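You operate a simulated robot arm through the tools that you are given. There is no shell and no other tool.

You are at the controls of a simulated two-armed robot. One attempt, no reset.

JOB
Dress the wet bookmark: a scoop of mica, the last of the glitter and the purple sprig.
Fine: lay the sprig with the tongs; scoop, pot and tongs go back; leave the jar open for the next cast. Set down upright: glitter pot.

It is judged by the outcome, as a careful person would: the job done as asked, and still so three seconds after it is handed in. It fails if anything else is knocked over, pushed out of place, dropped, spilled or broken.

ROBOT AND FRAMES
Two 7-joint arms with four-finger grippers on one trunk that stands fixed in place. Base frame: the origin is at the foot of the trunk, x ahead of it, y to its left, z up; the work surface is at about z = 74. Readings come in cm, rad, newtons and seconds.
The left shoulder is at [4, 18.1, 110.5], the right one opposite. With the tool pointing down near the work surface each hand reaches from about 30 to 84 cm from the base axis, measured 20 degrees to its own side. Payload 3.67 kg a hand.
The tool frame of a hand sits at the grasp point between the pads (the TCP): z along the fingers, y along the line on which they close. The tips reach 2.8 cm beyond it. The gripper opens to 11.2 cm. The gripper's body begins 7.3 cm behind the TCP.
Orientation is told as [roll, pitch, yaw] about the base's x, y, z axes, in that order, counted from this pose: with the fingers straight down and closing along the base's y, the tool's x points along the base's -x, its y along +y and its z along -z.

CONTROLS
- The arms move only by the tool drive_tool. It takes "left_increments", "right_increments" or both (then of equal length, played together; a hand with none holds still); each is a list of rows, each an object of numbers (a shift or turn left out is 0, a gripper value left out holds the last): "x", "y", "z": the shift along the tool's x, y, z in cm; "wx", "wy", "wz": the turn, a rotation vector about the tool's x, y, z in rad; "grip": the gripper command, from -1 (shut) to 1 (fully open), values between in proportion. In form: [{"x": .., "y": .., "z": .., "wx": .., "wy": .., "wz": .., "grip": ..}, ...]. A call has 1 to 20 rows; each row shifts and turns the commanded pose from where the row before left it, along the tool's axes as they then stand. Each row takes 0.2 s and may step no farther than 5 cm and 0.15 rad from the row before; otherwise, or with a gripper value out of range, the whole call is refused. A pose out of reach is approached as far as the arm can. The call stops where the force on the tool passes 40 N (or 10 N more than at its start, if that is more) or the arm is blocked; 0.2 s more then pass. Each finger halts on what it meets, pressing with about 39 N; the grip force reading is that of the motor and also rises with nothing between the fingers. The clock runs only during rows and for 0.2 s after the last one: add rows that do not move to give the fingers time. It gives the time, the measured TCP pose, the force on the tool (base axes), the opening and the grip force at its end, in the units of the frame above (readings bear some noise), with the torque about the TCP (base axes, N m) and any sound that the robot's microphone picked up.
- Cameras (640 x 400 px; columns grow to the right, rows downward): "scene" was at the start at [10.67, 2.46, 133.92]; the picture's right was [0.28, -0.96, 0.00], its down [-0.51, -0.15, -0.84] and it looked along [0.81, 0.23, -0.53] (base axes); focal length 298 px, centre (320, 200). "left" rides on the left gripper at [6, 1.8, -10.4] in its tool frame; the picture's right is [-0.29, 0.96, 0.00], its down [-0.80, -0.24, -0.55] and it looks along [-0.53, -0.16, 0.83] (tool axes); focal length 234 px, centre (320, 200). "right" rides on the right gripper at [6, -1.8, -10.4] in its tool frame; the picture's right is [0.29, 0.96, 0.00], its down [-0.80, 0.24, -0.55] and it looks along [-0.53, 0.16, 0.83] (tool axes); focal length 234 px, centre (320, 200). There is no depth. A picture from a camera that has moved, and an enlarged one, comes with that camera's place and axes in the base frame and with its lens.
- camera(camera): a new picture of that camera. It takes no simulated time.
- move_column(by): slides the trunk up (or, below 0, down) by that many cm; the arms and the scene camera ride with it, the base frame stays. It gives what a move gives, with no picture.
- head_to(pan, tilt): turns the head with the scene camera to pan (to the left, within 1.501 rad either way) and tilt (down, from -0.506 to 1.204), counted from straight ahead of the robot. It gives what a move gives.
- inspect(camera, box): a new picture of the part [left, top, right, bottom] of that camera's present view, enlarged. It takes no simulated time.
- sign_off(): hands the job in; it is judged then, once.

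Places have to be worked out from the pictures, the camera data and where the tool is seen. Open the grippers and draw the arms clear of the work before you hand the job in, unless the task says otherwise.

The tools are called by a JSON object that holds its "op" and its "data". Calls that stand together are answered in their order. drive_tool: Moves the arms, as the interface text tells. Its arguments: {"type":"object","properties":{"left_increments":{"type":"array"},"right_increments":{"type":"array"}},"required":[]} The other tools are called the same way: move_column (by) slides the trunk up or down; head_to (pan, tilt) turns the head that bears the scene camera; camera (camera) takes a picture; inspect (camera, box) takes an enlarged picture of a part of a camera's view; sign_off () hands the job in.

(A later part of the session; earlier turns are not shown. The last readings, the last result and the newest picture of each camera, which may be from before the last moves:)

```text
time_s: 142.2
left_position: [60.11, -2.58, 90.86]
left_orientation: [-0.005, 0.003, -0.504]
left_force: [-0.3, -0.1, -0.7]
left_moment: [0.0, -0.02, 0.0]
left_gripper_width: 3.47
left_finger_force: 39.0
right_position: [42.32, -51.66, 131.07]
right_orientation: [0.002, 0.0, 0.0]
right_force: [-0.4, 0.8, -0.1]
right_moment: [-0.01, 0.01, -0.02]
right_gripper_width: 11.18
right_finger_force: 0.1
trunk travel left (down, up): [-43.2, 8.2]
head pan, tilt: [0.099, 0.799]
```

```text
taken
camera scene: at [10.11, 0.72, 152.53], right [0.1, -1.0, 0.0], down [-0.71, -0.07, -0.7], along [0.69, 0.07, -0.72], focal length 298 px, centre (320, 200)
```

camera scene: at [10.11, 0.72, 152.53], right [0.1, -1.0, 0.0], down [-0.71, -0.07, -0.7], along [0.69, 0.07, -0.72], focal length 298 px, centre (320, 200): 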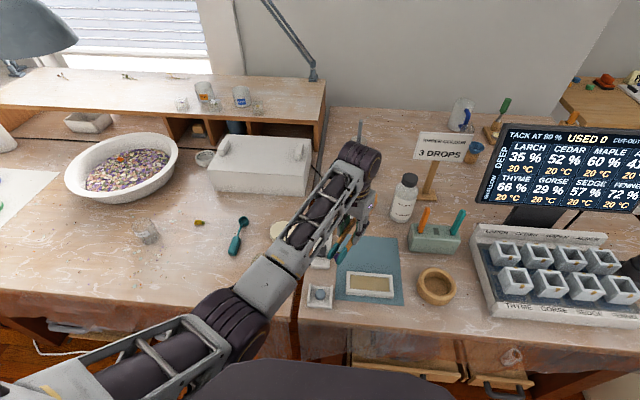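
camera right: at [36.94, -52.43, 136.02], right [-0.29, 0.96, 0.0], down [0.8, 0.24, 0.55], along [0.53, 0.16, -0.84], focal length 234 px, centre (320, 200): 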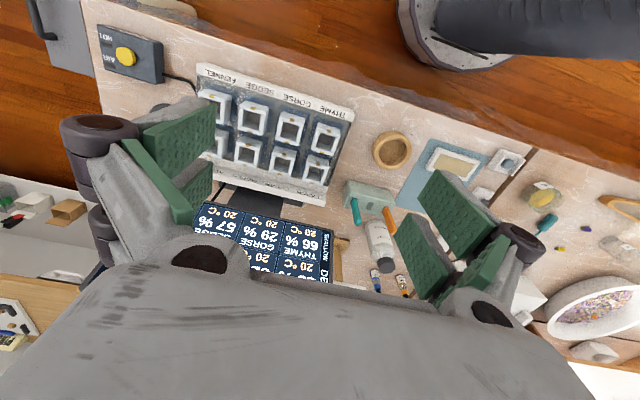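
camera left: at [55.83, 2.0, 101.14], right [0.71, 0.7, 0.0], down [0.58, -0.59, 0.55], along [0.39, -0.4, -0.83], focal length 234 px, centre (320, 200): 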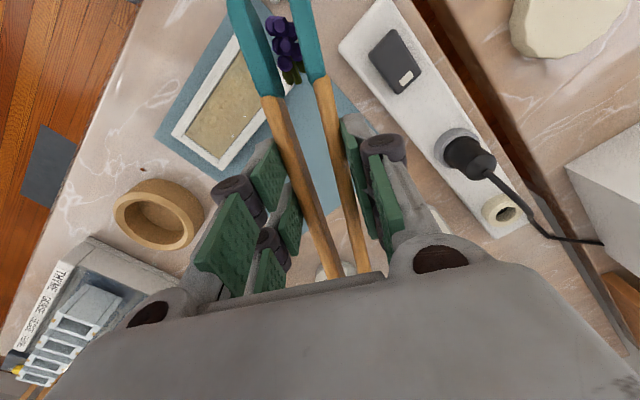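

Orientation good and sprig still held. Shifting right over the mould at this height.

{"op": "drive_tool", "data": {"left_increments": [{"x": -1.18, "y": -3.04}, {"x": -1.18, "y": -3.04}, {"x": -1.19, "y": -3.04}, {}]}}

{"op": "camera", "data": {"camera": "left"}}

```text
time_s: 143.4
left_position: [60.91, -6.91, 88.83]
left_orientation: [0.055, 0.027, -0.445]
left_force: [-0.2, -0.3, -1.6]
left_moment: [0.02, 0.01, -0.03]
left_gripper_width: 3.46
left_finger_force: 39.3
right_position: [42.43, -51.58, 131.11]
right_orientation: [0.0, 0.0, 0.002]
right_force: [-0.3, -0.8, 0.8]
right_moment: [0.0, 0.01, 0.03]
right_gripper_width: 11.19
right_finger_force: 0.1
trunk travel left (down, up): [-43.2, 8.2]
head pan, tilt: [0.099, 0.799]
stopped in row 4 (left hand): the arm was blocked; the commanded pose is now the measured one
```

```text
taken
camera left: at [56.38, -3.16, 99.33], right [0.67, 0.74, 0.04], down [0.62, -0.59, 0.52], along [0.41, -0.32, -0.85], focal length 234 px, centre (320, 200)
```

left: 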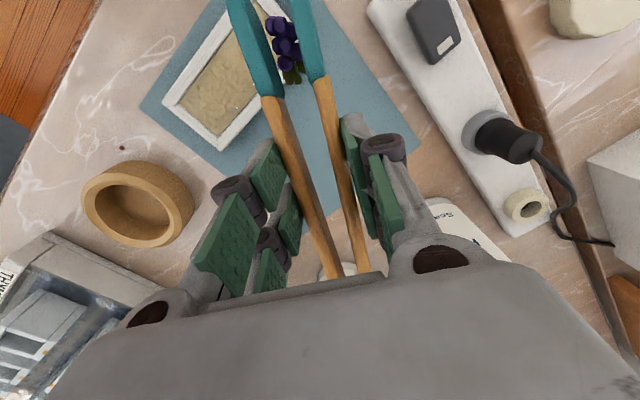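

Blocked again, with no external force — a self-limit. Let me look down at the elbow/trunk region to understand.

{"op": "head_to", "data": {"pan": 0.35, "tilt": 1.2}}

{"op": "camera", "data": {"camera": "scene"}}

{"op": "camera", "data": {"camera": "right"}}

```text
time_s: 144.2
left_position: [60.82, -6.9, 88.77]
left_orientation: [0.054, 0.029, -0.448]
left_force: [-0.2, 0.5, -0.6]
left_moment: [0.02, 0.02, 0.0]
left_gripper_width: 3.49
left_finger_force: 38.9
right_position: [42.36, -51.38, 131.08]
right_orientation: [0.0, 0.0, 0.001]
right_force: [-0.7, 0.9, -0.5]
right_moment: [0.01, -0.01, -0.04]
right_gripper_width: 11.18
right_finger_force: 0.0
trunk travel left (down, up): [-43.2, 8.2]
head pan, tilt: [0.351, 1.201]
```

```text
taken
camera scene: at [7.34, 1.84, 149.76], right [0.34, -0.94, 0.0], down [-0.88, -0.32, -0.36], along [0.34, 0.12, -0.93], focal length 298 px, centre (320, 200)
```

scene: 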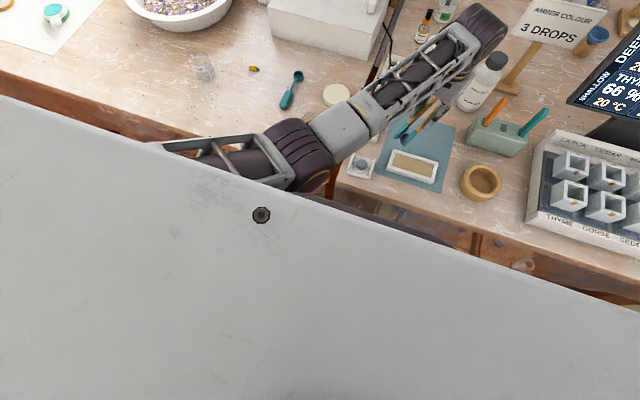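

```text
taken
camera right: at [36.44, -53.17, 141.62], right [-0.29, 0.96, 0.0], down [0.8, 0.24, 0.55], along [0.53, 0.16, -0.83], focal length 234 px, centre (320, 200)
```

right: 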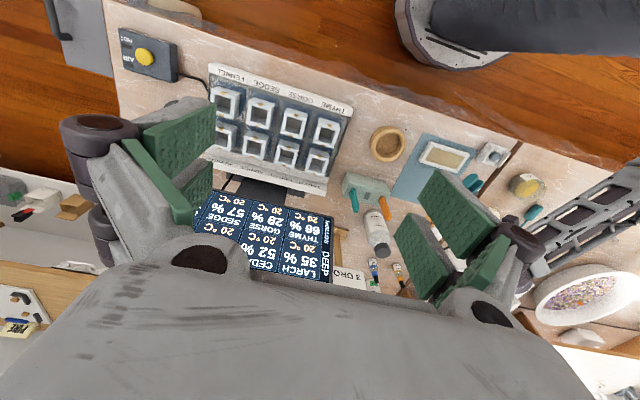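

The upper arm is up against the robot's own chest. I'll back off left/up to free it, square to yaw 0, and place the sprig slightly left of the mould's centre, where the reach was good.

{"op": "drive_tool", "data": {"left_increments": [{"x": 1.3, "y": 2.7, "z": -3}, {"x": 1.3, "y": 2.7, "z": -3}, {"wx": 0.054, "wy": -0.028}, {"wz": -0.1487}, {"wz": -0.1487}, {"wz": -0.1487}, {}]}}

{"op": "head_to", "data": {"pan": 0.1, "tilt": 0.8}}

{"op": "camera", "data": {"camera": "scene"}}

{"op": "camera", "data": {"camera": "left"}}

```text
time_s: 145.8
left_position: [61.01, -1.24, 95.05]
left_orientation: [0.003, -0.001, -0.001]
left_force: [0.6, -0.3, -1.9]
left_moment: [0.01, 0.0, 0.03]
left_gripper_width: 3.46
left_finger_force: 38.5
right_position: [42.37, -51.52, 131.14]
right_orientation: [0.0, 0.001, 0.001]
right_force: [0.4, 0.0, -1.2]
right_moment: [0.01, 0.02, 0.01]
right_gripper_width: 11.2
right_finger_force: 0.0
trunk travel left (down, up): [-43.2, 8.2]
head pan, tilt: [0.351, 1.201]
```

```text
time_s: 146.7
left_position: [60.95, -1.29, 95.1]
left_orientation: [0.002, 0.0, -0.003]
left_force: [0.8, -0.5, -0.7]
left_moment: [0.02, -0.02, -0.01]
left_gripper_width: 3.48
left_finger_force: 38.9
right_position: [42.33, -51.57, 131.12]
right_orientation: [0.0, 0.0, 0.001]
right_force: [0.2, 0.3, -0.3]
right_moment: [-0.02, 0.0, 0.0]
right_gripper_width: 11.18
right_finger_force: 0.0
trunk travel left (down, up): [-43.2, 8.2]
head pan, tilt: [0.099, 0.799]
```

```text
taken
camera scene: at [10.11, 0.73, 152.52], right [0.1, -0.99, 0.0], down [-0.71, -0.07, -0.7], along [0.69, 0.07, -0.72], focal length 298 px, centre (320, 200)
```

scene: 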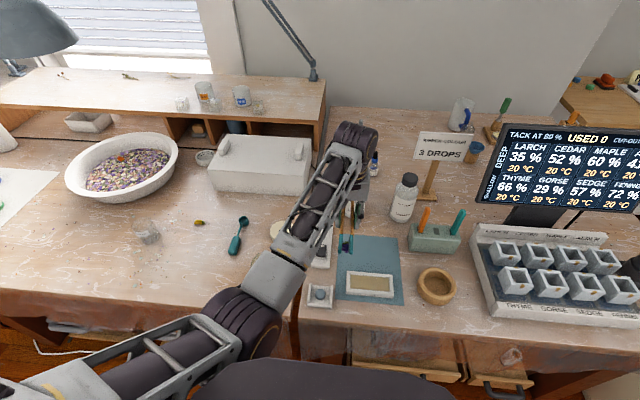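

```text
taken
camera left: at [55.04, 0.58, 105.39], right [0.29, 0.96, 0.0], down [0.8, -0.24, 0.55], along [0.53, -0.16, -0.83], focal length 234 px, centre (320, 200)
```

left: 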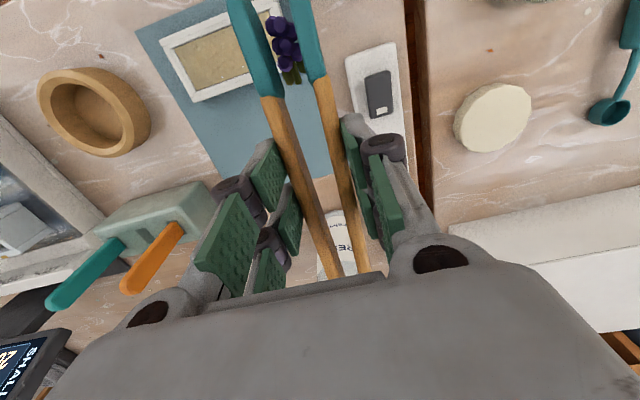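

Free again at yaw 0. Moving so the sprig is above (52.9, −7.2), then checking for any drift.

{"op": "drive_tool", "data": {"left_increments": [{"x": 0.8, "y": -2.95}, {"x": 0.85, "y": -2.95}, {"z": 2}, {"z": 3}, {"z": 3}, {}]}}

{"op": "drive_tool", "data": {"left_increments": [{"z": 1.5}, {"z": 1.0}, {}]}}

{"op": "inspect", "data": {"camera": "left", "box": [180, 0, 400, 130]}}

{"op": "inspect", "data": {"camera": "scene", "box": [330, 230, 430, 310]}}

```text
time_s: 148.3
left_position: [62.35, -0.65, 86.94]
left_orientation: [0.071, -0.036, 0.053]
left_force: [-0.1, 0.0, -0.2]
left_moment: [0.0, 0.05, -0.02]
left_gripper_width: 3.48
left_finger_force: 38.9
right_position: [42.47, -51.53, 131.19]
right_orientation: [0.001, 0.001, 0.001]
right_force: [0.3, -0.2, -0.5]
right_moment: [0.0, 0.01, 0.0]
right_gripper_width: 11.18
right_finger_force: 0.1
trunk travel left (down, up): [-43.2, 8.2]
head pan, tilt: [0.099, 0.799]
stopped in row 6 (left hand): the arm was blocked; the commanded pose is now the measured one
```

```text
time_s: 149.1
left_position: [62.43, -0.36, 84.48]
left_orientation: [0.072, -0.038, 0.056]
left_force: [0.6, -0.3, -1.2]
left_moment: [0.03, 0.03, -0.01]
left_gripper_width: 3.48
left_finger_force: 38.9
right_position: [42.3, -51.51, 131.15]
right_orientation: [0.0, 0.001, 0.002]
right_force: [0.6, 0.4, 0.1]
right_moment: [-0.02, 0.01, -0.02]
right_gripper_width: 11.22
right_finger_force: 0.0
trunk travel left (down, up): [-43.2, 8.2]
head pan, tilt: [0.099, 0.799]
```

```text
2.91 times, centred on (290, 65) of left
camera zoom: at [56.07, 0.42, 94.66], right [0.23, 0.97, 0.08], down [0.79, -0.24, 0.56], along [0.57, -0.07, -0.82], focal length 681 px, centre (407, 593)
```

zoom: 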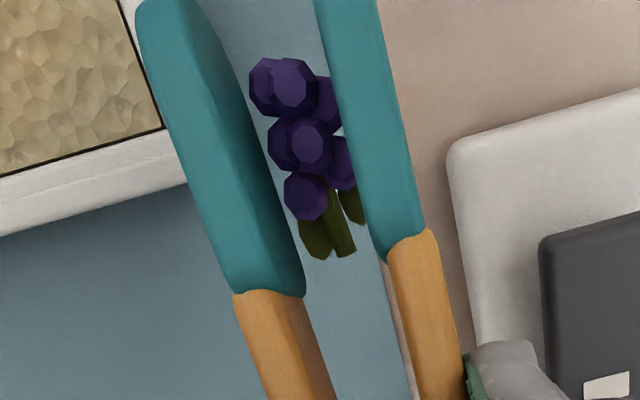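

```text
5.00 times, centred on (380, 270) of scene
camera zoom: at [10.1, 0.74, 152.53], right [0.1, -1.0, 0.0], down [-0.71, -0.07, -0.7], along [0.69, 0.07, -0.72], focal length 1489 px, centre (20, -150)
```

zoom: 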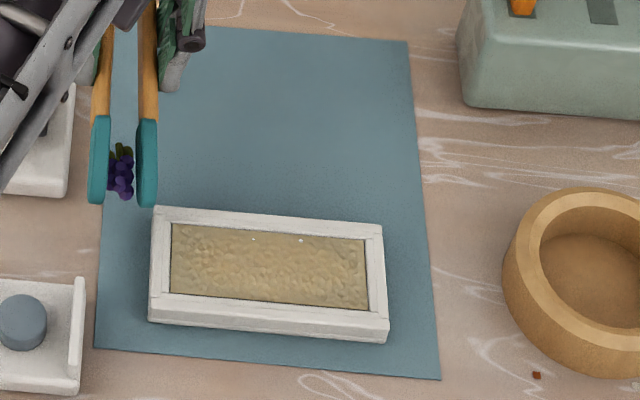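

The elbow posture got worse. I'll retreat up and to the left to let the arm unfold, then lower the trunk so the upper arm sits away from the chest.

{"op": "drive_tool", "data": {"left_increments": [{"z": -3}, {"z": -3.5}, {"z": -3.5}, {"z": -3.5, "wx": 0.07, "wy": 0.038}, {"z": -3.5}, {"y": 3.5, "wz": 0.1}, {"y": 3.5, "wz": 0.1}, {"y": 3.5, "wz": 0.1}, {"y": 3.5, "wz": 0.1}, {"y": 3.5, "wz": 0.1}, {"y": 3.5, "wz": 0.1}, {"y": 3.5, "wz": 0.1}, {}]}}

{"op": "camera", "data": {"camera": "scene"}}

```text
time_s: 151.9
left_position: [69.08, 20.9, 100.06]
left_orientation: [-0.002, 0.001, -0.65]
left_force: [-1.0, 0.1, -1.0]
left_moment: [0.01, 0.0, -0.01]
left_gripper_width: 3.49
left_finger_force: 39.4
left hand out of reach, approached as far as the arm can: row 5, 6, 7
right_position: [42.38, -51.65, 131.19]
right_orientation: [0.002, -0.001, 0.002]
right_force: [0.1, 0.0, 0.0]
right_moment: [0.01, -0.02, 0.0]
right_gripper_width: 11.2
right_finger_force: 0.0
trunk travel left (down, up): [-43.2, 8.2]
head pan, tilt: [0.099, 0.799]
```

```text
taken
camera scene: at [10.05, 0.57, 152.53], right [0.1, -1.0, 0.0], down [-0.71, -0.07, -0.7], along [0.69, 0.07, -0.72], focal length 298 px, centre (320, 200)
```

scene: 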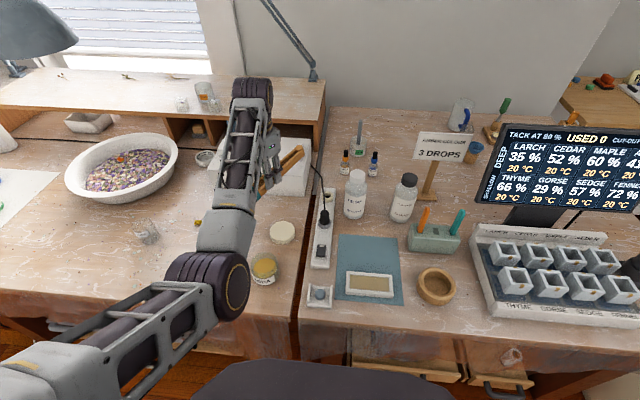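

Going all the way back to the left with yaw −1.58 to restore the good elbow posture.

{"op": "drive_tool", "data": {"left_increments": [{"x": 3.25, "y": 1.93}, {"x": 3.25, "y": 1.93}, {"x": 3.25, "y": 1.93}, {"x": 3.25, "y": 1.93}, {"x": 3.25, "y": 1.93}, {"x": 3.25, "y": 1.93}, {"wz": 0.133}, {"wz": 0.133}, {"wz": 0.133}, {"wz": 0.133}, {"wz": 0.133}, {"wz": 0.133}, {"wz": 0.13}, {}]}}

{"op": "head_to", "data": {"pan": 0.4, "tilt": 0.8}}

{"op": "camera", "data": {"camera": "scene"}}

{"op": "camera", "data": {"camera": "left"}}

```text
time_s: 154.9
left_position: [60.52, 42.12, 99.62]
left_orientation: [-0.003, -0.004, -1.579]
left_force: [0.4, -0.4, -1.3]
left_moment: [-0.04, -0.02, 0.0]
left_gripper_width: 3.47
left_finger_force: 38.7
right_position: [42.38, -51.5, 131.19]
right_orientation: [-0.001, 0.002, 0.002]
right_force: [0.3, 0.3, 1.4]
right_moment: [0.02, -0.03, -0.01]
right_gripper_width: 11.2
right_finger_force: 0.0
trunk travel left (down, up): [-43.2, 8.2]
head pan, tilt: [0.099, 0.799]
```

```text
time_s: 155.7
left_position: [60.34, 42.07, 99.59]
left_orientation: [-0.004, -0.001, -1.575]
left_force: [-1.2, -0.5, -0.8]
left_moment: [0.0, 0.0, -0.01]
left_gripper_width: 3.48
left_finger_force: 39.3
right_position: [42.32, -51.47, 131.13]
right_orientation: [0.001, -0.001, 0.002]
right_force: [-0.2, 0.1, -0.8]
right_moment: [0.0, 0.01, 0.02]
right_gripper_width: 11.2
right_finger_force: 0.1
trunk travel left (down, up): [-43.2, 8.2]
head pan, tilt: [0.4, 0.799]
```

```text
taken
camera scene: at [9.52, 3.08, 152.53], right [0.39, -0.92, 0.0], down [-0.66, -0.28, -0.7], along [0.64, 0.27, -0.72], focal length 298 px, centre (320, 200)
```

scene: 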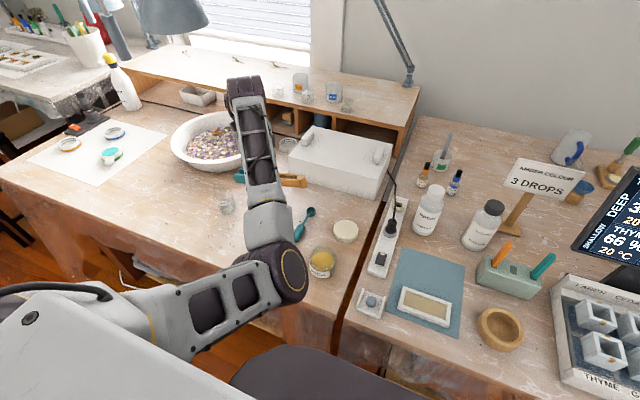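

```text
taken
camera left: at [62.38, 48.16, 109.99], right [0.96, -0.29, 0.0], down [-0.24, -0.79, 0.56], along [-0.17, -0.53, -0.83], focal length 234 px, centre (320, 200)
```

left: 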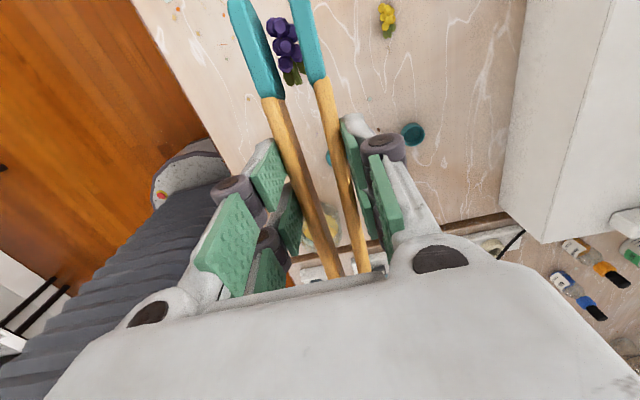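

The elbow is now folded inward, which is what causes the blockage. Rotating the hand further clockwise should push the elbow back outward; doing that up here in free air.

{"op": "drive_tool", "data": {"left_increments": [{"wz": 0.145}, {"wz": 0.145}, {"wz": 0.145}, {"wz": 0.145}, {"wz": 0.145}, {"wz": 0.145}, {"wz": 0.145}, {"wz": 0.145}, {}]}}

{"op": "camera", "data": {"camera": "scene"}}

```text
time_s: 157.7
left_position: [63.24, 42.1, 96.98]
left_orientation: [0.0, -0.003, -2.737]
left_force: [-0.7, 0.6, -1.2]
left_moment: [0.02, 0.0, 0.03]
left_gripper_width: 3.48
left_finger_force: 39.2
left hand out of reach, approached as far as the arm can: row 6, 7, 8
right_position: [42.36, -51.57, 131.12]
right_orientation: [-0.001, -0.001, 0.003]
right_force: [-0.7, 0.9, -0.6]
right_moment: [0.0, -0.04, 0.04]
right_gripper_width: 11.21
right_finger_force: 0.1
trunk travel left (down, up): [-43.2, 8.2]
head pan, tilt: [0.4, 0.799]
```

```text
taken
camera scene: at [9.54, 3.03, 152.53], right [0.39, -0.92, 0.0], down [-0.66, -0.28, -0.7], along [0.64, 0.27, -0.72], focal length 298 px, centre (320, 200)
```

scene: 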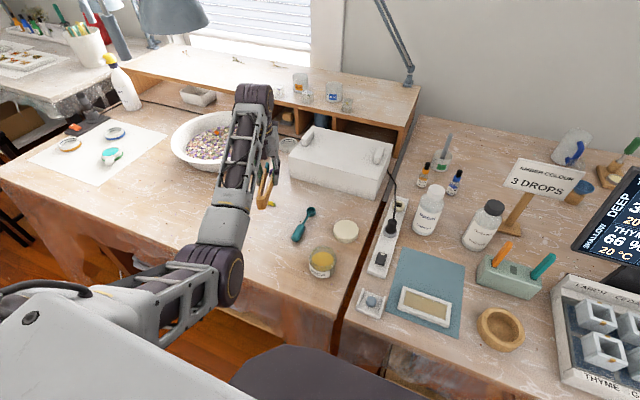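

It works: the elbow moved outward. Pushing a bit more while drawing the hand slightly back.

{"op": "drive_tool", "data": {"left_increments": [{"x": -1.0, "wz": 0.1}, {"x": -1.0, "wz": 0.1}, {"x": -1.0, "wz": 0.1}, {"x": -1.0, "wz": 0.1}, {"x": -1.0, "wz": 0.1}, {}]}}

{"op": "camera", "data": {"camera": "scene"}}

```text
time_s: 159.1
left_position: [58.36, 41.17, 96.85]
left_orientation: [0.004, -0.005, 3.045]
left_force: [0.7, 0.4, -0.9]
left_moment: [-0.02, 0.02, 0.02]
left_gripper_width: 3.47
left_finger_force: 38.8
right_position: [42.46, -51.49, 130.99]
right_orientation: [-0.001, 0.001, 0.003]
right_force: [-1.0, -0.5, -0.7]
right_moment: [-0.01, -0.01, 0.03]
right_gripper_width: 11.18
right_finger_force: 0.1
trunk travel left (down, up): [-43.2, 8.2]
head pan, tilt: [0.4, 0.799]
```

```text
taken
camera scene: at [9.56, 3.05, 152.52], right [0.39, -0.92, 0.0], down [-0.66, -0.28, -0.7], along [0.64, 0.27, -0.72], focal length 298 px, centre (320, 200)
```

scene: 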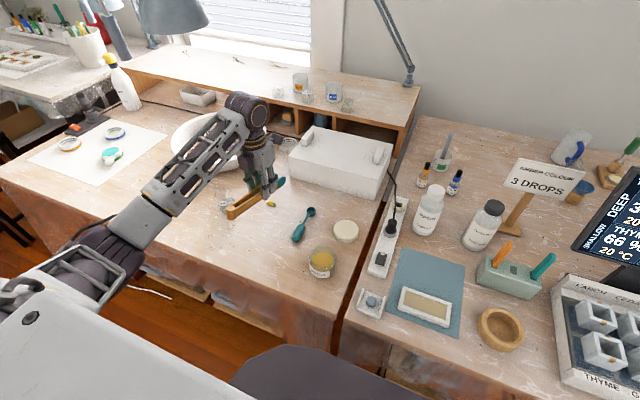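

The elbow swung fully outward and the tongs now point away from the robot. In this posture I can bring the tongs to the mould from the robot's side: moving right to (46.6, −8.4) at z≈97.

{"op": "drive_tool", "data": {"left_increments": [{"x": -0.465, "y": 3.367}, {"x": -0.465, "y": 3.367}, {"x": -0.465, "y": 3.367}, {"x": -0.465, "y": 3.367}, {"x": -0.465, "y": 3.367}, {"x": -0.465, "y": 3.367}, {"x": -0.465, "y": 3.367}, {"x": -0.465, "y": 3.367}, {"x": -0.465, "y": 3.367}, {"x": -0.465, "y": 3.367}, {"x": -0.465, "y": 3.367}, {"x": -0.465, "y": 3.367}, {}]}}

{"op": "head_to", "data": {"pan": 0.1, "tilt": 0.8}}

{"op": "camera", "data": {"camera": "scene"}}

{"op": "camera", "data": {"camera": "left"}}

```text
time_s: 161.9
left_position: [48.77, 1.34, 97.02]
left_orientation: [0.003, -0.004, 3.048]
left_force: [-0.9, -0.6, -0.7]
left_moment: [0.01, 0.0, 0.02]
left_gripper_width: 3.47
left_finger_force: 39.0
right_position: [42.3, -51.47, 131.15]
right_orientation: [-0.001, 0.0, 0.0]
right_force: [0.1, 0.3, 0.0]
right_moment: [-0.02, -0.01, 0.01]
right_gripper_width: 11.22
right_finger_force: 0.1
trunk travel left (down, up): [-43.2, 8.2]
head pan, tilt: [0.4, 0.799]
```

```text
time_s: 162.7
left_position: [48.87, 1.2, 97.01]
left_orientation: [0.003, -0.003, 3.047]
left_force: [-0.5, 0.0, -1.0]
left_moment: [-0.01, -0.02, 0.0]
left_gripper_width: 3.44
left_finger_force: 39.4
right_position: [42.35, -51.55, 131.08]
right_orientation: [0.0, -0.001, 0.001]
right_force: [0.8, -0.2, 0.1]
right_moment: [0.0, -0.01, 0.01]
right_gripper_width: 11.2
right_finger_force: 0.0
trunk travel left (down, up): [-43.2, 8.2]
head pan, tilt: [0.099, 0.799]
```

```text
taken
camera scene: at [10.11, 0.74, 152.53], right [0.1, -0.99, 0.0], down [-0.71, -0.07, -0.7], along [0.69, 0.07, -0.72], focal length 298 px, centre (320, 200)
```

scene: 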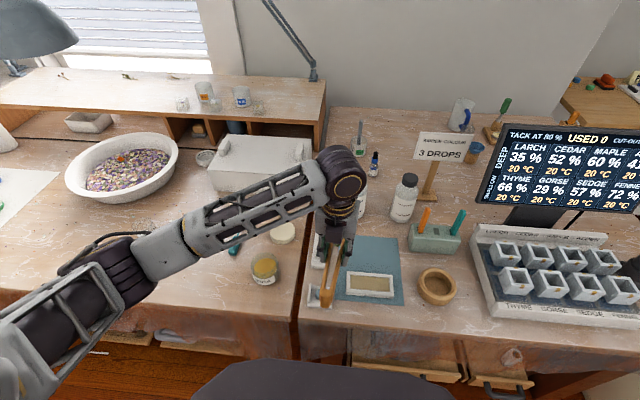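

```text
taken
camera left: at [54.71, -1.06, 107.37], right [-0.38, -0.93, 0.0], down [-0.77, 0.32, 0.56], along [-0.52, 0.21, -0.83], focal length 234 px, centre (320, 200)
```

left: 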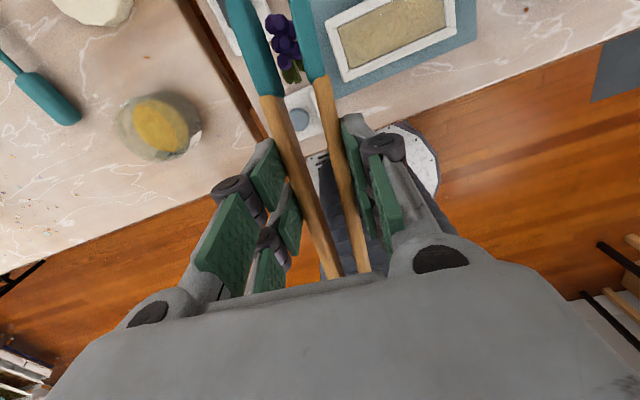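

Elbow is out to the left, sprig still held. Continuing to above the mould centre.

{"op": "drive_tool", "data": {"left_increments": [{"x": -0.44, "y": 3.25}, {"x": -0.44, "y": 3.25}, {"x": -0.45, "y": 3.27}, {}]}}

{"op": "camera", "data": {"camera": "left"}}

```text
time_s: 163.7
left_position: [46.9, -8.17, 96.82]
left_orientation: [0.005, -0.003, 3.046]
left_force: [0.7, -0.5, -1.8]
left_moment: [-0.01, 0.0, 0.0]
left_gripper_width: 3.5
left_finger_force: 38.7
right_position: [42.41, -51.44, 131.11]
right_orientation: [0.0, 0.001, 0.001]
right_force: [-0.6, -0.1, -0.2]
right_moment: [-0.03, -0.02, -0.01]
right_gripper_width: 11.19
right_finger_force: 0.2
trunk travel left (down, up): [-43.2, 8.2]
head pan, tilt: [0.099, 0.799]
```

```text
taken
camera left: at [52.77, -10.42, 107.16], right [-0.38, -0.93, 0.0], down [-0.77, 0.32, 0.56], along [-0.52, 0.21, -0.83], focal length 234 px, centre (320, 200)
```

left: 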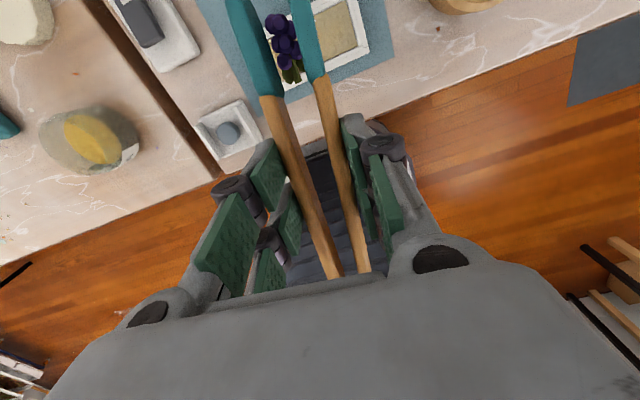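

On target with no drift. Descending in stages.

{"op": "drive_tool", "data": {"left_increments": [{"z": 2.5}, {"z": 3}, {"z": 3}, {}]}}

{"op": "camera", "data": {"camera": "left"}}

{"op": "inspect", "data": {"camera": "scene", "box": [300, 210, 440, 320]}}

```text
time_s: 164.7
left_position: [46.61, -8.27, 88.6]
left_orientation: [0.003, -0.003, 3.047]
left_force: [-0.3, 0.1, -0.4]
left_moment: [0.03, -0.01, -0.01]
left_gripper_width: 3.46
left_finger_force: 38.5
right_position: [42.29, -51.56, 131.24]
right_orientation: [0.0, -0.002, 0.002]
right_force: [0.2, -0.3, 0.6]
right_moment: [0.0, 0.03, 0.04]
right_gripper_width: 11.2
right_finger_force: 0.0
trunk travel left (down, up): [-43.2, 8.2]
head pan, tilt: [0.099, 0.799]
```

```text
taken
camera left: at [52.46, -10.47, 98.91], right [-0.38, -0.93, 0.0], down [-0.77, 0.32, 0.56], along [-0.52, 0.21, -0.83], focal length 234 px, centre (320, 200)
```

left: 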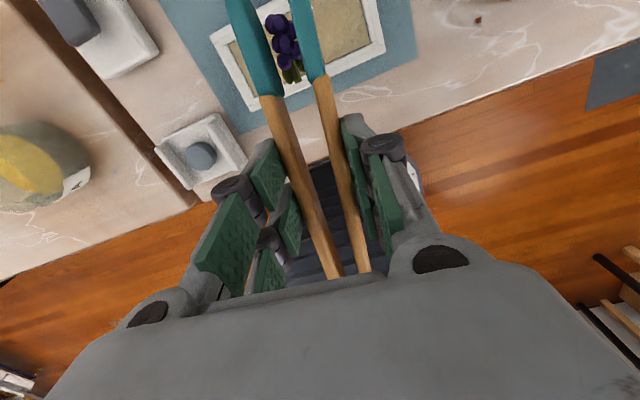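

```text
3.64 times, centred on (370, 265) of scene
camera zoom: at [10.11, 0.73, 152.53], right [0.1, -1.0, 0.0], down [-0.71, -0.07, -0.7], along [0.69, 0.07, -0.72], focal length 1083 px, centre (138, -36)
```

zoom: 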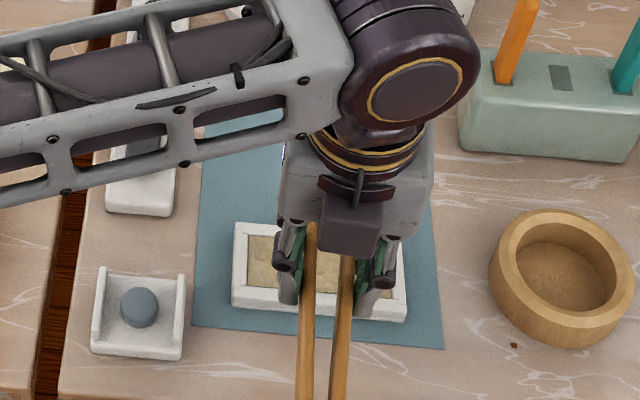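

Everything clear: fingers stay in front of the mould. Lowering further to z≈84 and zooming in.

{"op": "drive_tool", "data": {"left_increments": [{"z": 2.0}, {"z": 1.6}, {"z": 0.8}, {}]}}

{"op": "inspect", "data": {"camera": "left", "box": [180, 0, 400, 130]}}

```text
time_s: 165.7
left_position: [46.6, -8.41, 84.18]
left_orientation: [0.003, -0.005, 3.049]
left_force: [0.7, -0.1, -0.2]
left_moment: [0.0, 0.0, -0.01]
left_gripper_width: 3.45
left_finger_force: 39.0
right_position: [42.4, -51.45, 131.24]
right_orientation: [-0.001, 0.002, 0.003]
right_force: [0.5, -0.3, 0.1]
right_moment: [0.0, 0.0, 0.01]
right_gripper_width: 11.2
right_finger_force: 0.0
trunk travel left (down, up): [-43.2, 8.2]
head pan, tilt: [0.099, 0.799]
```

```text
2.91 times, centred on (290, 65) of left
camera zoom: at [52.52, -10.61, 94.44], right [-0.38, -0.93, 0.0], down [-0.77, 0.32, 0.56], along [-0.52, 0.21, -0.83], focal length 681 px, centre (407, 593)
```

zoom: 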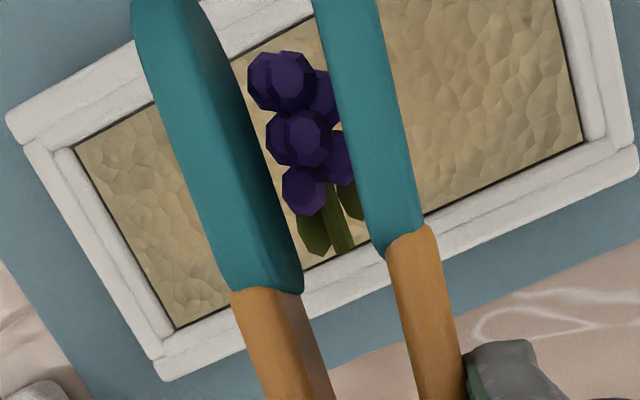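

Measured: sprig spans x 51.3–54.7 at y≈−8.8, centred in the interior (x 51.0–55.2). Lowering straight down to just above the surface.

{"op": "drive_tool", "data": {"left_increments": [{"x": -0.1, "z": 1.0}, {"z": 0.6}, {"z": 0.4}, {"z": 0.3}, {}]}}

{"op": "inspect", "data": {"camera": "left", "box": [180, 0, 400, 130]}}

```text
time_s: 166.9
left_position: [46.59, -8.22, 81.96]
left_orientation: [0.004, -0.004, 3.048]
left_force: [0.0, 0.2, -0.9]
left_moment: [0.01, 0.02, 0.0]
left_gripper_width: 3.48
left_finger_force: 38.9
right_position: [42.33, -51.49, 131.17]
right_orientation: [0.0, 0.0, 0.0]
right_force: [-0.4, -0.1, -0.2]
right_moment: [-0.01, -0.03, 0.05]
right_gripper_width: 11.21
right_finger_force: 0.0
trunk travel left (down, up): [-43.2, 8.2]
head pan, tilt: [0.099, 0.799]
```

```text
2.91 times, centred on (290, 65) of left
camera zoom: at [52.43, -10.54, 92.2], right [-0.38, -0.93, 0.0], down [-0.77, 0.32, 0.56], along [-0.52, 0.21, -0.83], focal length 681 px, centre (407, 593)
```

zoom: 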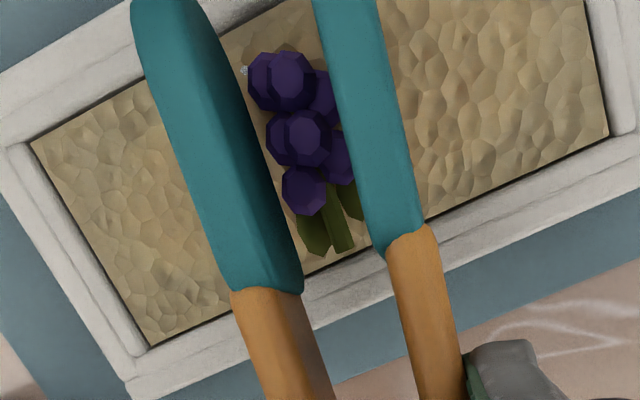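

No contact. A last 0.25 cm down, then easing the tongs open gently.

{"op": "drive_tool", "data": {"left_increments": [{"z": 0.25}, {}]}}

{"op": "drive_tool", "data": {"left_increments": [{"grip": -0.37}, {"grip": -0.34}, {"grip": -0.31}, {}, {}]}}

{"op": "inspect", "data": {"camera": "left", "box": [180, 0, 400, 130]}}

```text
time_s: 167.5
left_position: [46.71, -8.2, 81.62]
left_orientation: [0.004, -0.003, 3.047]
left_force: [-1.0, -0.5, 0.4]
left_moment: [0.0, -0.15, 0.03]
left_gripper_width: 3.49
left_finger_force: 39.3
right_position: [42.25, -51.57, 131.25]
right_orientation: [0.001, 0.001, 0.002]
right_force: [0.1, -0.2, 0.4]
right_moment: [0.02, -0.01, 0.02]
right_gripper_width: 11.21
right_finger_force: 0.0
trunk travel left (down, up): [-43.2, 8.2]
head pan, tilt: [0.099, 0.799]
```

```text
time_s: 168.7
left_position: [46.5, -8.24, 81.73]
left_orientation: [0.002, -0.003, 3.046]
left_force: [1.2, 0.4, -0.2]
left_moment: [0.01, 0.01, -0.03]
left_gripper_width: 4.02
left_finger_force: 1.4
right_position: [42.36, -51.52, 131.12]
right_orientation: [-0.001, 0.0, 0.003]
right_force: [0.0, -0.1, -0.5]
right_moment: [0.0, 0.03, 0.02]
right_gripper_width: 11.2
right_finger_force: 0.1
trunk travel left (down, up): [-43.2, 8.2]
head pan, tilt: [0.099, 0.799]
```

```text
2.91 times, centred on (290, 65) of left
camera zoom: at [52.49, -10.51, 92.02], right [-0.38, -0.93, 0.0], down [-0.77, 0.32, 0.56], along [-0.52, 0.21, -0.83], focal length 681 px, centre (407, 593)
```

zoom: 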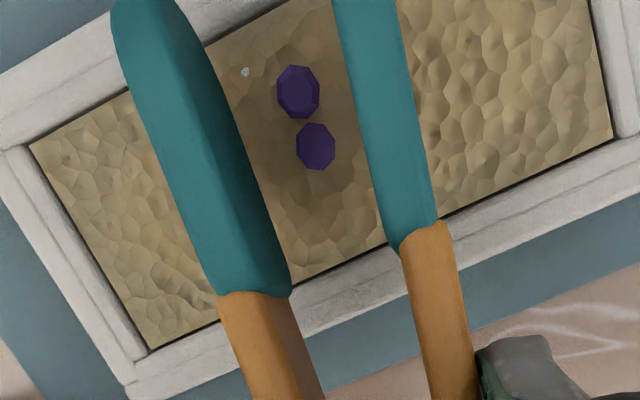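

The sprig was released and settled into the wet surface. Raising the tongs slowly straight up.

{"op": "drive_tool", "data": {"left_increments": [{"z": -0.3}, {"z": -0.6}, {"z": -1.0}, {"z": -1.5}, {}]}}

{"op": "inspect", "data": {"camera": "left", "box": [180, 0, 400, 130]}}

```text
time_s: 169.9
left_position: [46.66, -8.33, 85.01]
left_orientation: [0.003, -0.003, 3.048]
left_force: [0.1, -0.4, -0.4]
left_moment: [0.02, -0.02, 0.01]
left_gripper_width: 4.01
left_finger_force: 1.4
right_position: [42.26, -51.49, 131.15]
right_orientation: [0.0, 0.0, 0.002]
right_force: [0.4, 0.5, 0.4]
right_moment: [0.0, 0.02, 0.03]
right_gripper_width: 11.18
right_finger_force: 0.0
trunk travel left (down, up): [-43.2, 8.2]
head pan, tilt: [0.099, 0.799]
```

```text
2.91 times, centred on (290, 65) of left
camera zoom: at [52.49, -10.62, 95.37], right [-0.38, -0.93, 0.0], down [-0.77, 0.32, 0.56], along [-0.52, 0.21, -0.83], focal length 681 px, centre (407, 593)
```

zoom: 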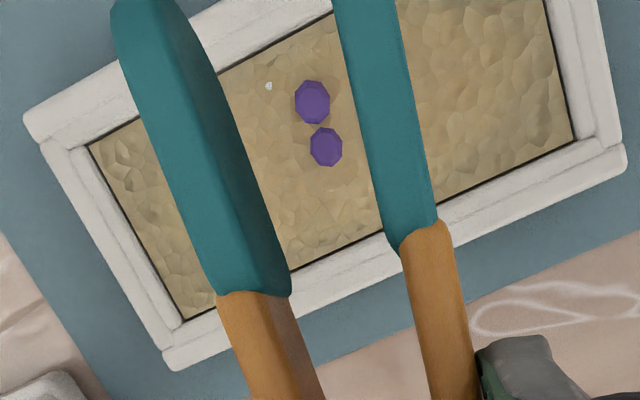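

The sprig is laid in the mould. Closing the tongs firmly for transport, rising, and heading back left.

{"op": "drive_tool", "data": {"left_increments": [{"z": -1.5, "grip": -0.45}, {"z": -2, "grip": -0.6}, {"z": -3}, {"z": -3}, {"z": -2.5}, {}]}}

{"op": "inspect", "data": {"camera": "left", "box": [180, 0, 400, 130]}}

{"op": "drive_tool", "data": {"left_increments": [{"x": 0.478, "y": -3.36}, {"x": 0.478, "y": -3.36}, {"x": 0.478, "y": -3.36}, {"x": 0.478, "y": -3.36}, {"x": 0.478, "y": -3.36}, {"x": 0.478, "y": -3.36}, {"x": 0.478, "y": -3.36}, {"x": 0.478, "y": -3.36}, {"x": 0.478, "y": -3.36}, {"x": 0.478, "y": -3.36}, {"x": 0.478, "y": -3.36}, {"x": 0.478, "y": -3.36}, {"x": 0.478, "y": -3.36}, {"x": 0.478, "y": -3.36}, {"x": 0.478, "y": -3.36}, {}]}}

{"op": "inspect", "data": {"camera": "scene", "box": [310, 230, 450, 320]}}

{"op": "camera", "data": {"camera": "scene"}}

```text
time_s: 171.3
left_position: [46.52, -8.36, 97.01]
left_orientation: [0.002, -0.006, 3.048]
left_force: [0.0, 0.4, -0.7]
left_moment: [0.0, -0.03, 0.01]
left_gripper_width: 2.19
left_finger_force: 11.0
right_position: [42.28, -51.51, 131.13]
right_orientation: [0.0, -0.001, 0.002]
right_force: [-0.5, 0.3, 0.0]
right_moment: [-0.04, 0.01, 0.01]
right_gripper_width: 11.17
right_finger_force: 0.0
trunk travel left (down, up): [-43.2, 8.2]
head pan, tilt: [0.099, 0.799]
```

```text
2.91 times, centred on (290, 65) of left
camera zoom: at [52.45, -10.61, 107.39], right [-0.38, -0.93, 0.0], down [-0.77, 0.32, 0.56], along [-0.52, 0.21, -0.83], focal length 681 px, centre (407, 593)
```

zoom: 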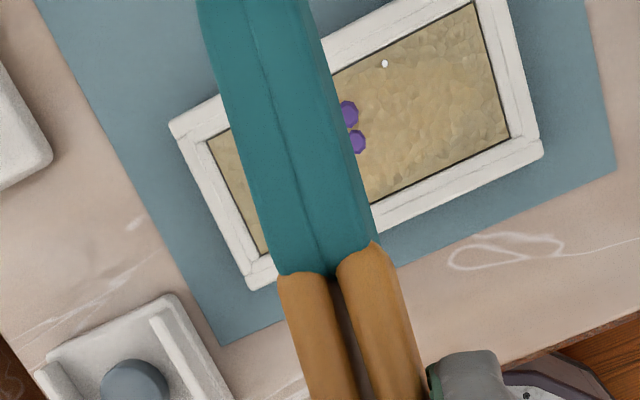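

```text
time_s: 174.7
left_position: [58.36, 41.34, 97.15]
left_orientation: [0.003, -0.002, 3.048]
left_force: [0.2, -0.3, -0.7]
left_moment: [0.01, 0.0, -0.04]
left_gripper_width: 2.4
left_finger_force: 6.7
right_position: [42.44, -51.41, 131.1]
right_orientation: [0.0, 0.002, 0.003]
right_force: [0.1, 0.4, 0.0]
right_moment: [0.04, -0.02, 0.0]
right_gripper_width: 11.18
right_finger_force: 0.1
trunk travel left (down, up): [-43.2, 8.2]
head pan, tilt: [0.099, 0.799]
```

```text
4.44 times, centred on (380, 275) of scene
camera zoom: at [10.11, 0.72, 152.53], right [0.1, -1.0, 0.0], down [-0.71, -0.07, -0.7], along [0.69, 0.07, -0.72], focal length 1324 px, centre (53, -133)
```

zoom: 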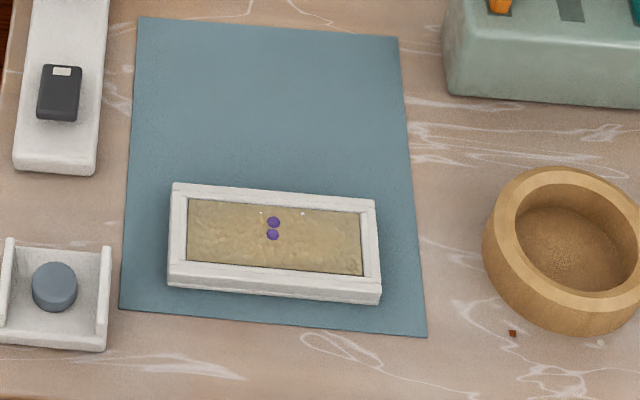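

```text
taken
camera scene: at [10.11, 0.72, 152.53], right [0.1, -1.0, 0.0], down [-0.71, -0.07, -0.7], along [0.69, 0.07, -0.72], focal length 298 px, centre (320, 200)
```

scene: 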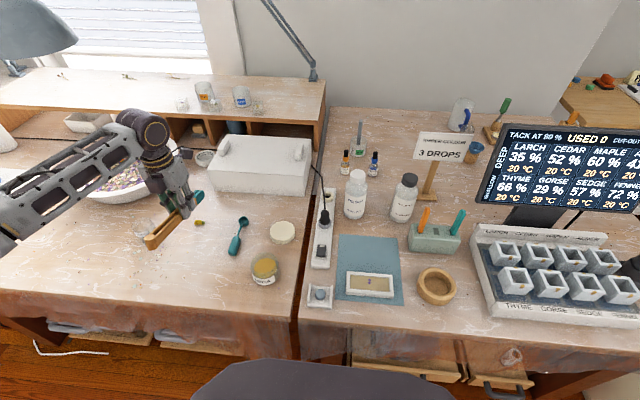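

Bookmark now carries mica, glitter and the purple sprig, and nothing around it moved. Rotating the tongs back to their original heading (tips toward +y) at height.

{"op": "drive_tool", "data": {"left_increments": [{"wz": -0.138}, {"wz": -0.138}, {"wz": -0.138}, {"wz": -0.138}, {"wz": -0.138}, {"wz": -0.138}, {"wz": -0.138}, {"wz": -0.138}, {"wz": -0.138}, {"wz": -0.138}, {"wz": -0.138}, {"wz": -0.139}, {}]}}

{"op": "head_to", "data": {"pan": 0.7, "tilt": 0.8}}

{"op": "camera", "data": {"camera": "scene"}}

{"op": "camera", "data": {"camera": "left"}}

```text
time_s: 177.5
left_position: [58.55, 41.24, 97.08]
left_orientation: [-0.005, -0.003, -1.575]
left_force: [0.6, -0.5, -1.1]
left_moment: [0.05, 0.01, 0.0]
left_gripper_width: 2.36
left_finger_force: 2.1
right_position: [42.3, -51.49, 131.11]
right_orientation: [-0.001, -0.001, 0.002]
right_force: [0.4, 0.9, 0.4]
right_moment: [0.01, 0.03, 0.01]
right_gripper_width: 11.22
right_finger_force: 0.1
trunk travel left (down, up): [-43.2, 8.2]
head pan, tilt: [0.099, 0.799]
```

```text
time_s: 178.5
left_position: [58.56, 41.3, 96.99]
left_orientation: [-0.004, -0.003, -1.576]
left_force: [0.3, 0.0, -0.8]
left_moment: [0.05, 0.01, -0.02]
left_gripper_width: 1.97
left_finger_force: 39.6
right_position: [42.29, -51.53, 131.15]
right_orientation: [-0.001, 0.001, 0.003]
right_force: [-0.1, -0.1, -0.1]
right_moment: [0.02, 0.04, -0.02]
right_gripper_width: 11.19
right_finger_force: 0.1
trunk travel left (down, up): [-43.2, 8.2]
head pan, tilt: [0.7, 0.799]
```

```text
taken
camera scene: at [8.26, 5.15, 152.53], right [0.64, -0.77, 0.0], down [-0.55, -0.46, -0.7], along [0.53, 0.45, -0.72], focal length 298 px, centre (320, 200)
```

scene: 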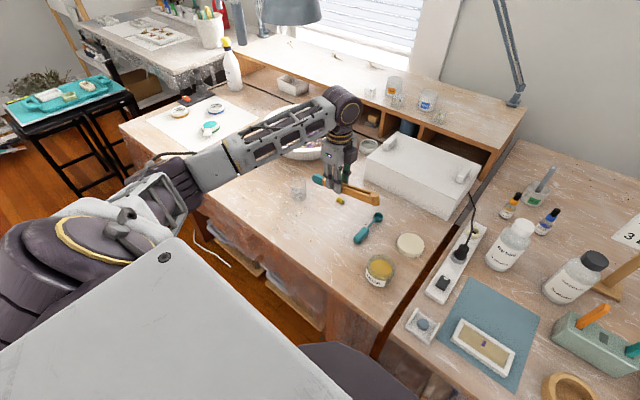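

```text
taken
camera left: at [60.4, 47.31, 107.24], right [0.96, -0.3, 0.0], down [-0.24, -0.79, 0.56], along [-0.17, -0.53, -0.83], focal length 234 px, centre (320, 200)
```

left: 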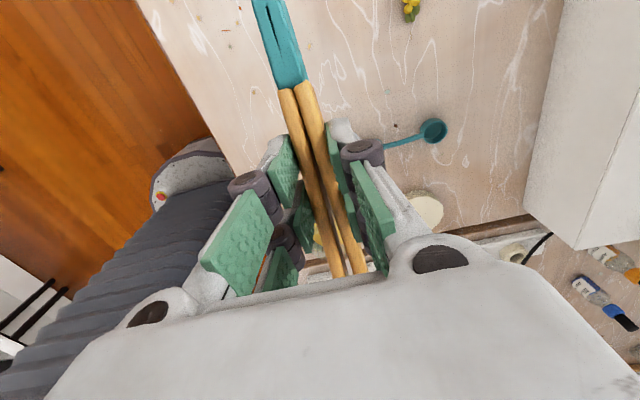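

Over-squeezed a bit; easing the tongs back to the comfortable 3.6 cm grip that held them well earlier.

{"op": "drive_tool", "data": {"left_increments": [{"grip": -0.5}, {"grip": -0.42}, {"grip": -0.37}, {}, {}]}}

{"op": "camera", "data": {"camera": "left"}}

```text
time_s: 179.7
left_position: [58.44, 41.23, 96.99]
left_orientation: [-0.003, -0.003, -1.576]
left_force: [-0.8, -0.6, -1.0]
left_moment: [0.02, 0.01, -0.01]
left_gripper_width: 3.52
left_finger_force: 0.8
right_position: [42.39, -51.53, 131.16]
right_orientation: [0.001, 0.0, 0.001]
right_force: [0.6, 0.1, 0.1]
right_moment: [0.01, 0.0, -0.03]
right_gripper_width: 11.21
right_finger_force: 0.0
trunk travel left (down, up): [-43.2, 8.2]
head pan, tilt: [0.7, 0.799]
```

```text
taken
camera left: at [60.39, 47.32, 107.23], right [0.96, -0.3, 0.0], down [-0.24, -0.79, 0.56], along [-0.17, -0.53, -0.83], focal length 234 px, centre (320, 200)
```

left: 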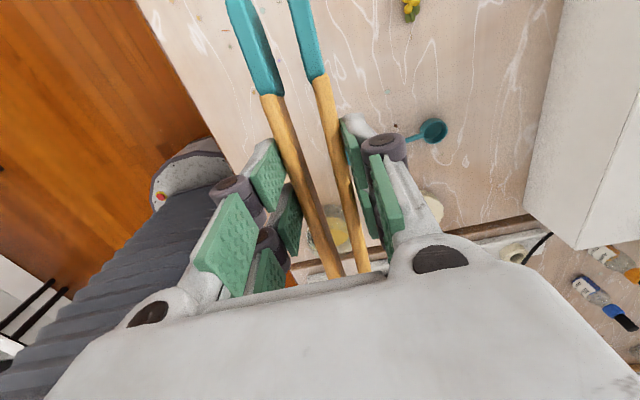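

Tongs are back to the earlier hold. Leaning 0.3 rad so they lie flat, and moving above their original spot.

{"op": "drive_tool", "data": {"left_increments": [{"wy": 0.1}, {"wy": 0.1}, {"wy": 0.102}, {"x": 2.12, "y": -1.77, "z": 2.54}, {"x": 2.12, "y": -1.77, "z": 2.54}, {"x": 2.12, "y": -1.77, "z": 2.54}, {"x": 2.12, "y": -1.77, "z": 2.54}, {"x": 2.12, "y": -1.77, "z": 2.54}, {}]}}

{"op": "camera", "data": {"camera": "left"}}

{"op": "inspect", "data": {"camera": "scene", "box": [200, 120, 380, 260]}}

```text
time_s: 181.7
left_position: [49.53, 55.17, 88.04]
left_orientation: [-0.005, 0.299, -1.58]
left_force: [-0.1, -1.0, 0.5]
left_moment: [0.04, -0.02, 0.0]
left_gripper_width: 3.72
left_finger_force: 1.8
right_position: [42.38, -51.59, 131.06]
right_orientation: [0.0, -0.002, 0.002]
right_force: [-0.3, 0.1, 0.9]
right_moment: [0.02, 0.01, 0.01]
right_gripper_width: 11.19
right_finger_force: 0.1
trunk travel left (down, up): [-43.2, 8.2]
head pan, tilt: [0.7, 0.799]
```

```text
taken
camera left: at [51.4, 57.97, 99.62], right [0.95, -0.28, -0.09], down [-0.25, -0.92, 0.3], along [-0.17, -0.26, -0.95], focal length 234 px, centre (320, 200)
```

left: 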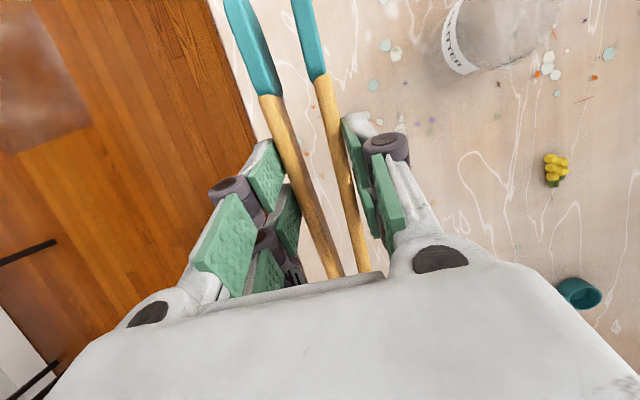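

```text
2.86 times, centred on (290, 190) of scene
camera zoom: at [8.3, 5.1, 152.53], right [0.64, -0.77, 0.0], down [-0.55, -0.46, -0.7], along [0.53, 0.45, -0.72], focal length 851 px, centre (406, 229)
```

zoom: 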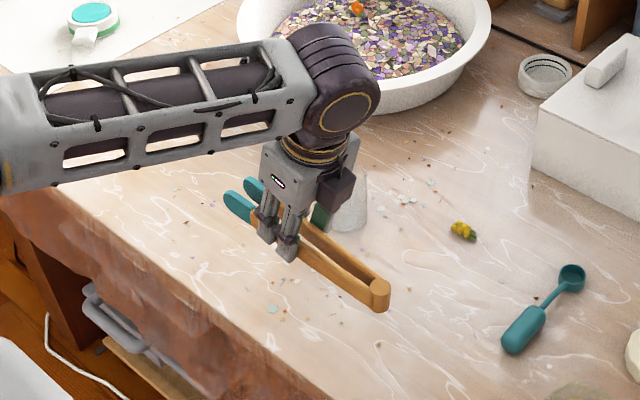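

Directly above the original spot. Lowering vertically, then fine steps to contact.

{"op": "drive_tool", "data": {"left_increments": [{"x": -0.9, "z": 2.9}, {"x": -0.9, "z": 2.9}, {"x": -0.7, "z": 2.2}, {"x": -0.38, "z": 1.3}, {}]}}

{"op": "drive_tool", "data": {"left_increments": [{"x": -0.09, "z": 0.29}, {"x": -0.06, "z": 0.19}, {}]}}

```text
time_s: 182.9
left_position: [49.59, 55.39, 78.11]
left_orientation: [-0.004, 0.3, -1.581]
left_force: [-0.9, 0.3, -0.4]
left_moment: [0.01, -0.02, 0.04]
left_gripper_width: 3.71
left_finger_force: 1.4
right_position: [42.38, -51.54, 131.02]
right_orientation: [-0.001, 0.0, 0.002]
right_force: [-0.2, -0.5, 0.5]
right_moment: [-0.02, -0.04, 0.04]
right_gripper_width: 11.22
right_finger_force: 0.0
trunk travel left (down, up): [-43.2, 8.2]
head pan, tilt: [0.7, 0.799]
```

```text
time_s: 183.7
left_position: [49.66, 55.23, 77.63]
left_orientation: [-0.003, 0.299, -1.578]
left_force: [0.0, -0.2, -0.6]
left_moment: [-0.09, -0.03, 0.02]
left_gripper_width: 3.61
left_finger_force: 5.6
right_position: [42.31, -51.41, 131.21]
right_orientation: [0.0, 0.0, 0.002]
right_force: [-0.7, 0.2, -0.8]
right_moment: [-0.01, 0.0, 0.0]
right_gripper_width: 11.19
right_finger_force: 0.1
trunk travel left (down, up): [-43.2, 8.2]
head pan, tilt: [0.7, 0.799]
```

Almost there; another 0.2 cm.

{"op": "drive_tool", "data": {"left_increments": [{"x": -0.12, "z": 0.14}, {}]}}

{"op": "drive_tool", "data": {"left_increments": [{"x": -0.03, "z": 0.1}, {}]}}

```text
time_s: 184.3
left_position: [49.63, 55.11, 77.54]
left_orientation: [-0.003, 0.299, -1.581]
left_force: [0.3, 0.0, -0.4]
left_moment: [0.03, -0.01, -0.02]
left_gripper_width: 3.53
left_finger_force: 0.3
right_position: [42.35, -51.49, 131.12]
right_orientation: [0.001, -0.001, 0.002]
right_force: [-0.3, -0.1, 0.1]
right_moment: [0.0, -0.01, 0.0]
right_gripper_width: 11.18
right_finger_force: 0.1
trunk travel left (down, up): [-43.2, 8.2]
head pan, tilt: [0.7, 0.799]
```

```text
time_s: 184.9
left_position: [49.73, 55.11, 77.51]
left_orientation: [-0.002, 0.299, -1.578]
left_force: [-0.8, -0.1, -0.2]
left_moment: [-0.09, 0.0, -0.02]
left_gripper_width: 3.54
left_finger_force: 0.5
right_position: [42.22, -51.45, 131.1]
right_orientation: [-0.002, -0.001, 0.003]
right_force: [-0.1, 0.1, 0.8]
right_moment: [-0.01, 0.03, 0.03]
right_gripper_width: 11.2
right_finger_force: 0.0
trunk travel left (down, up): [-43.2, 8.2]
head pan, tilt: [0.7, 0.799]
```

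{"op": "drive_tool", "data": {"left_increments": [{"x": -0.05, "z": 0.15}, {}]}}

{"op": "inspect", "data": {"camera": "scene", "box": [220, 160, 340, 260]}}

```text
time_s: 185.5
left_position: [49.7, 55.13, 77.32]
left_orientation: [-0.004, 0.3, -1.58]
left_force: [-1.9, -0.9, 3.7]
left_moment: [-0.07, -0.05, -0.03]
left_gripper_width: 3.53
left_finger_force: 0.5
right_position: [42.32, -51.6, 131.15]
right_orientation: [0.0, 0.0, 0.003]
right_force: [-0.5, 0.1, -0.7]
right_moment: [-0.02, 0.01, 0.01]
right_gripper_width: 11.2
right_finger_force: 0.0
trunk travel left (down, up): [-43.2, 8.2]
head pan, tilt: [0.7, 0.799]
```

```text
4.00 times, centred on (280, 210) of scene
camera zoom: at [8.21, 5.13, 152.53], right [0.64, -0.76, 0.0], down [-0.55, -0.46, -0.7], along [0.53, 0.45, -0.72], focal length 1191 px, centre (480, 160)
```

zoom: 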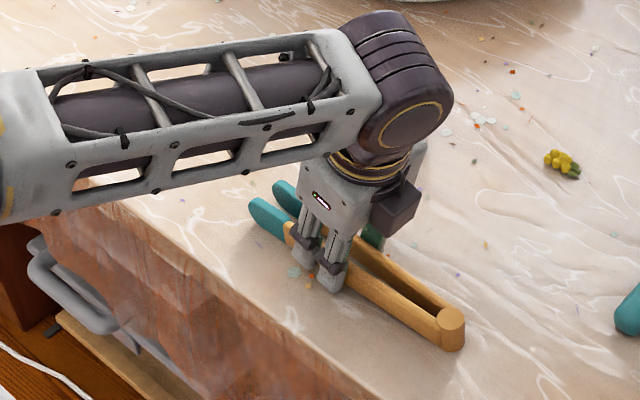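

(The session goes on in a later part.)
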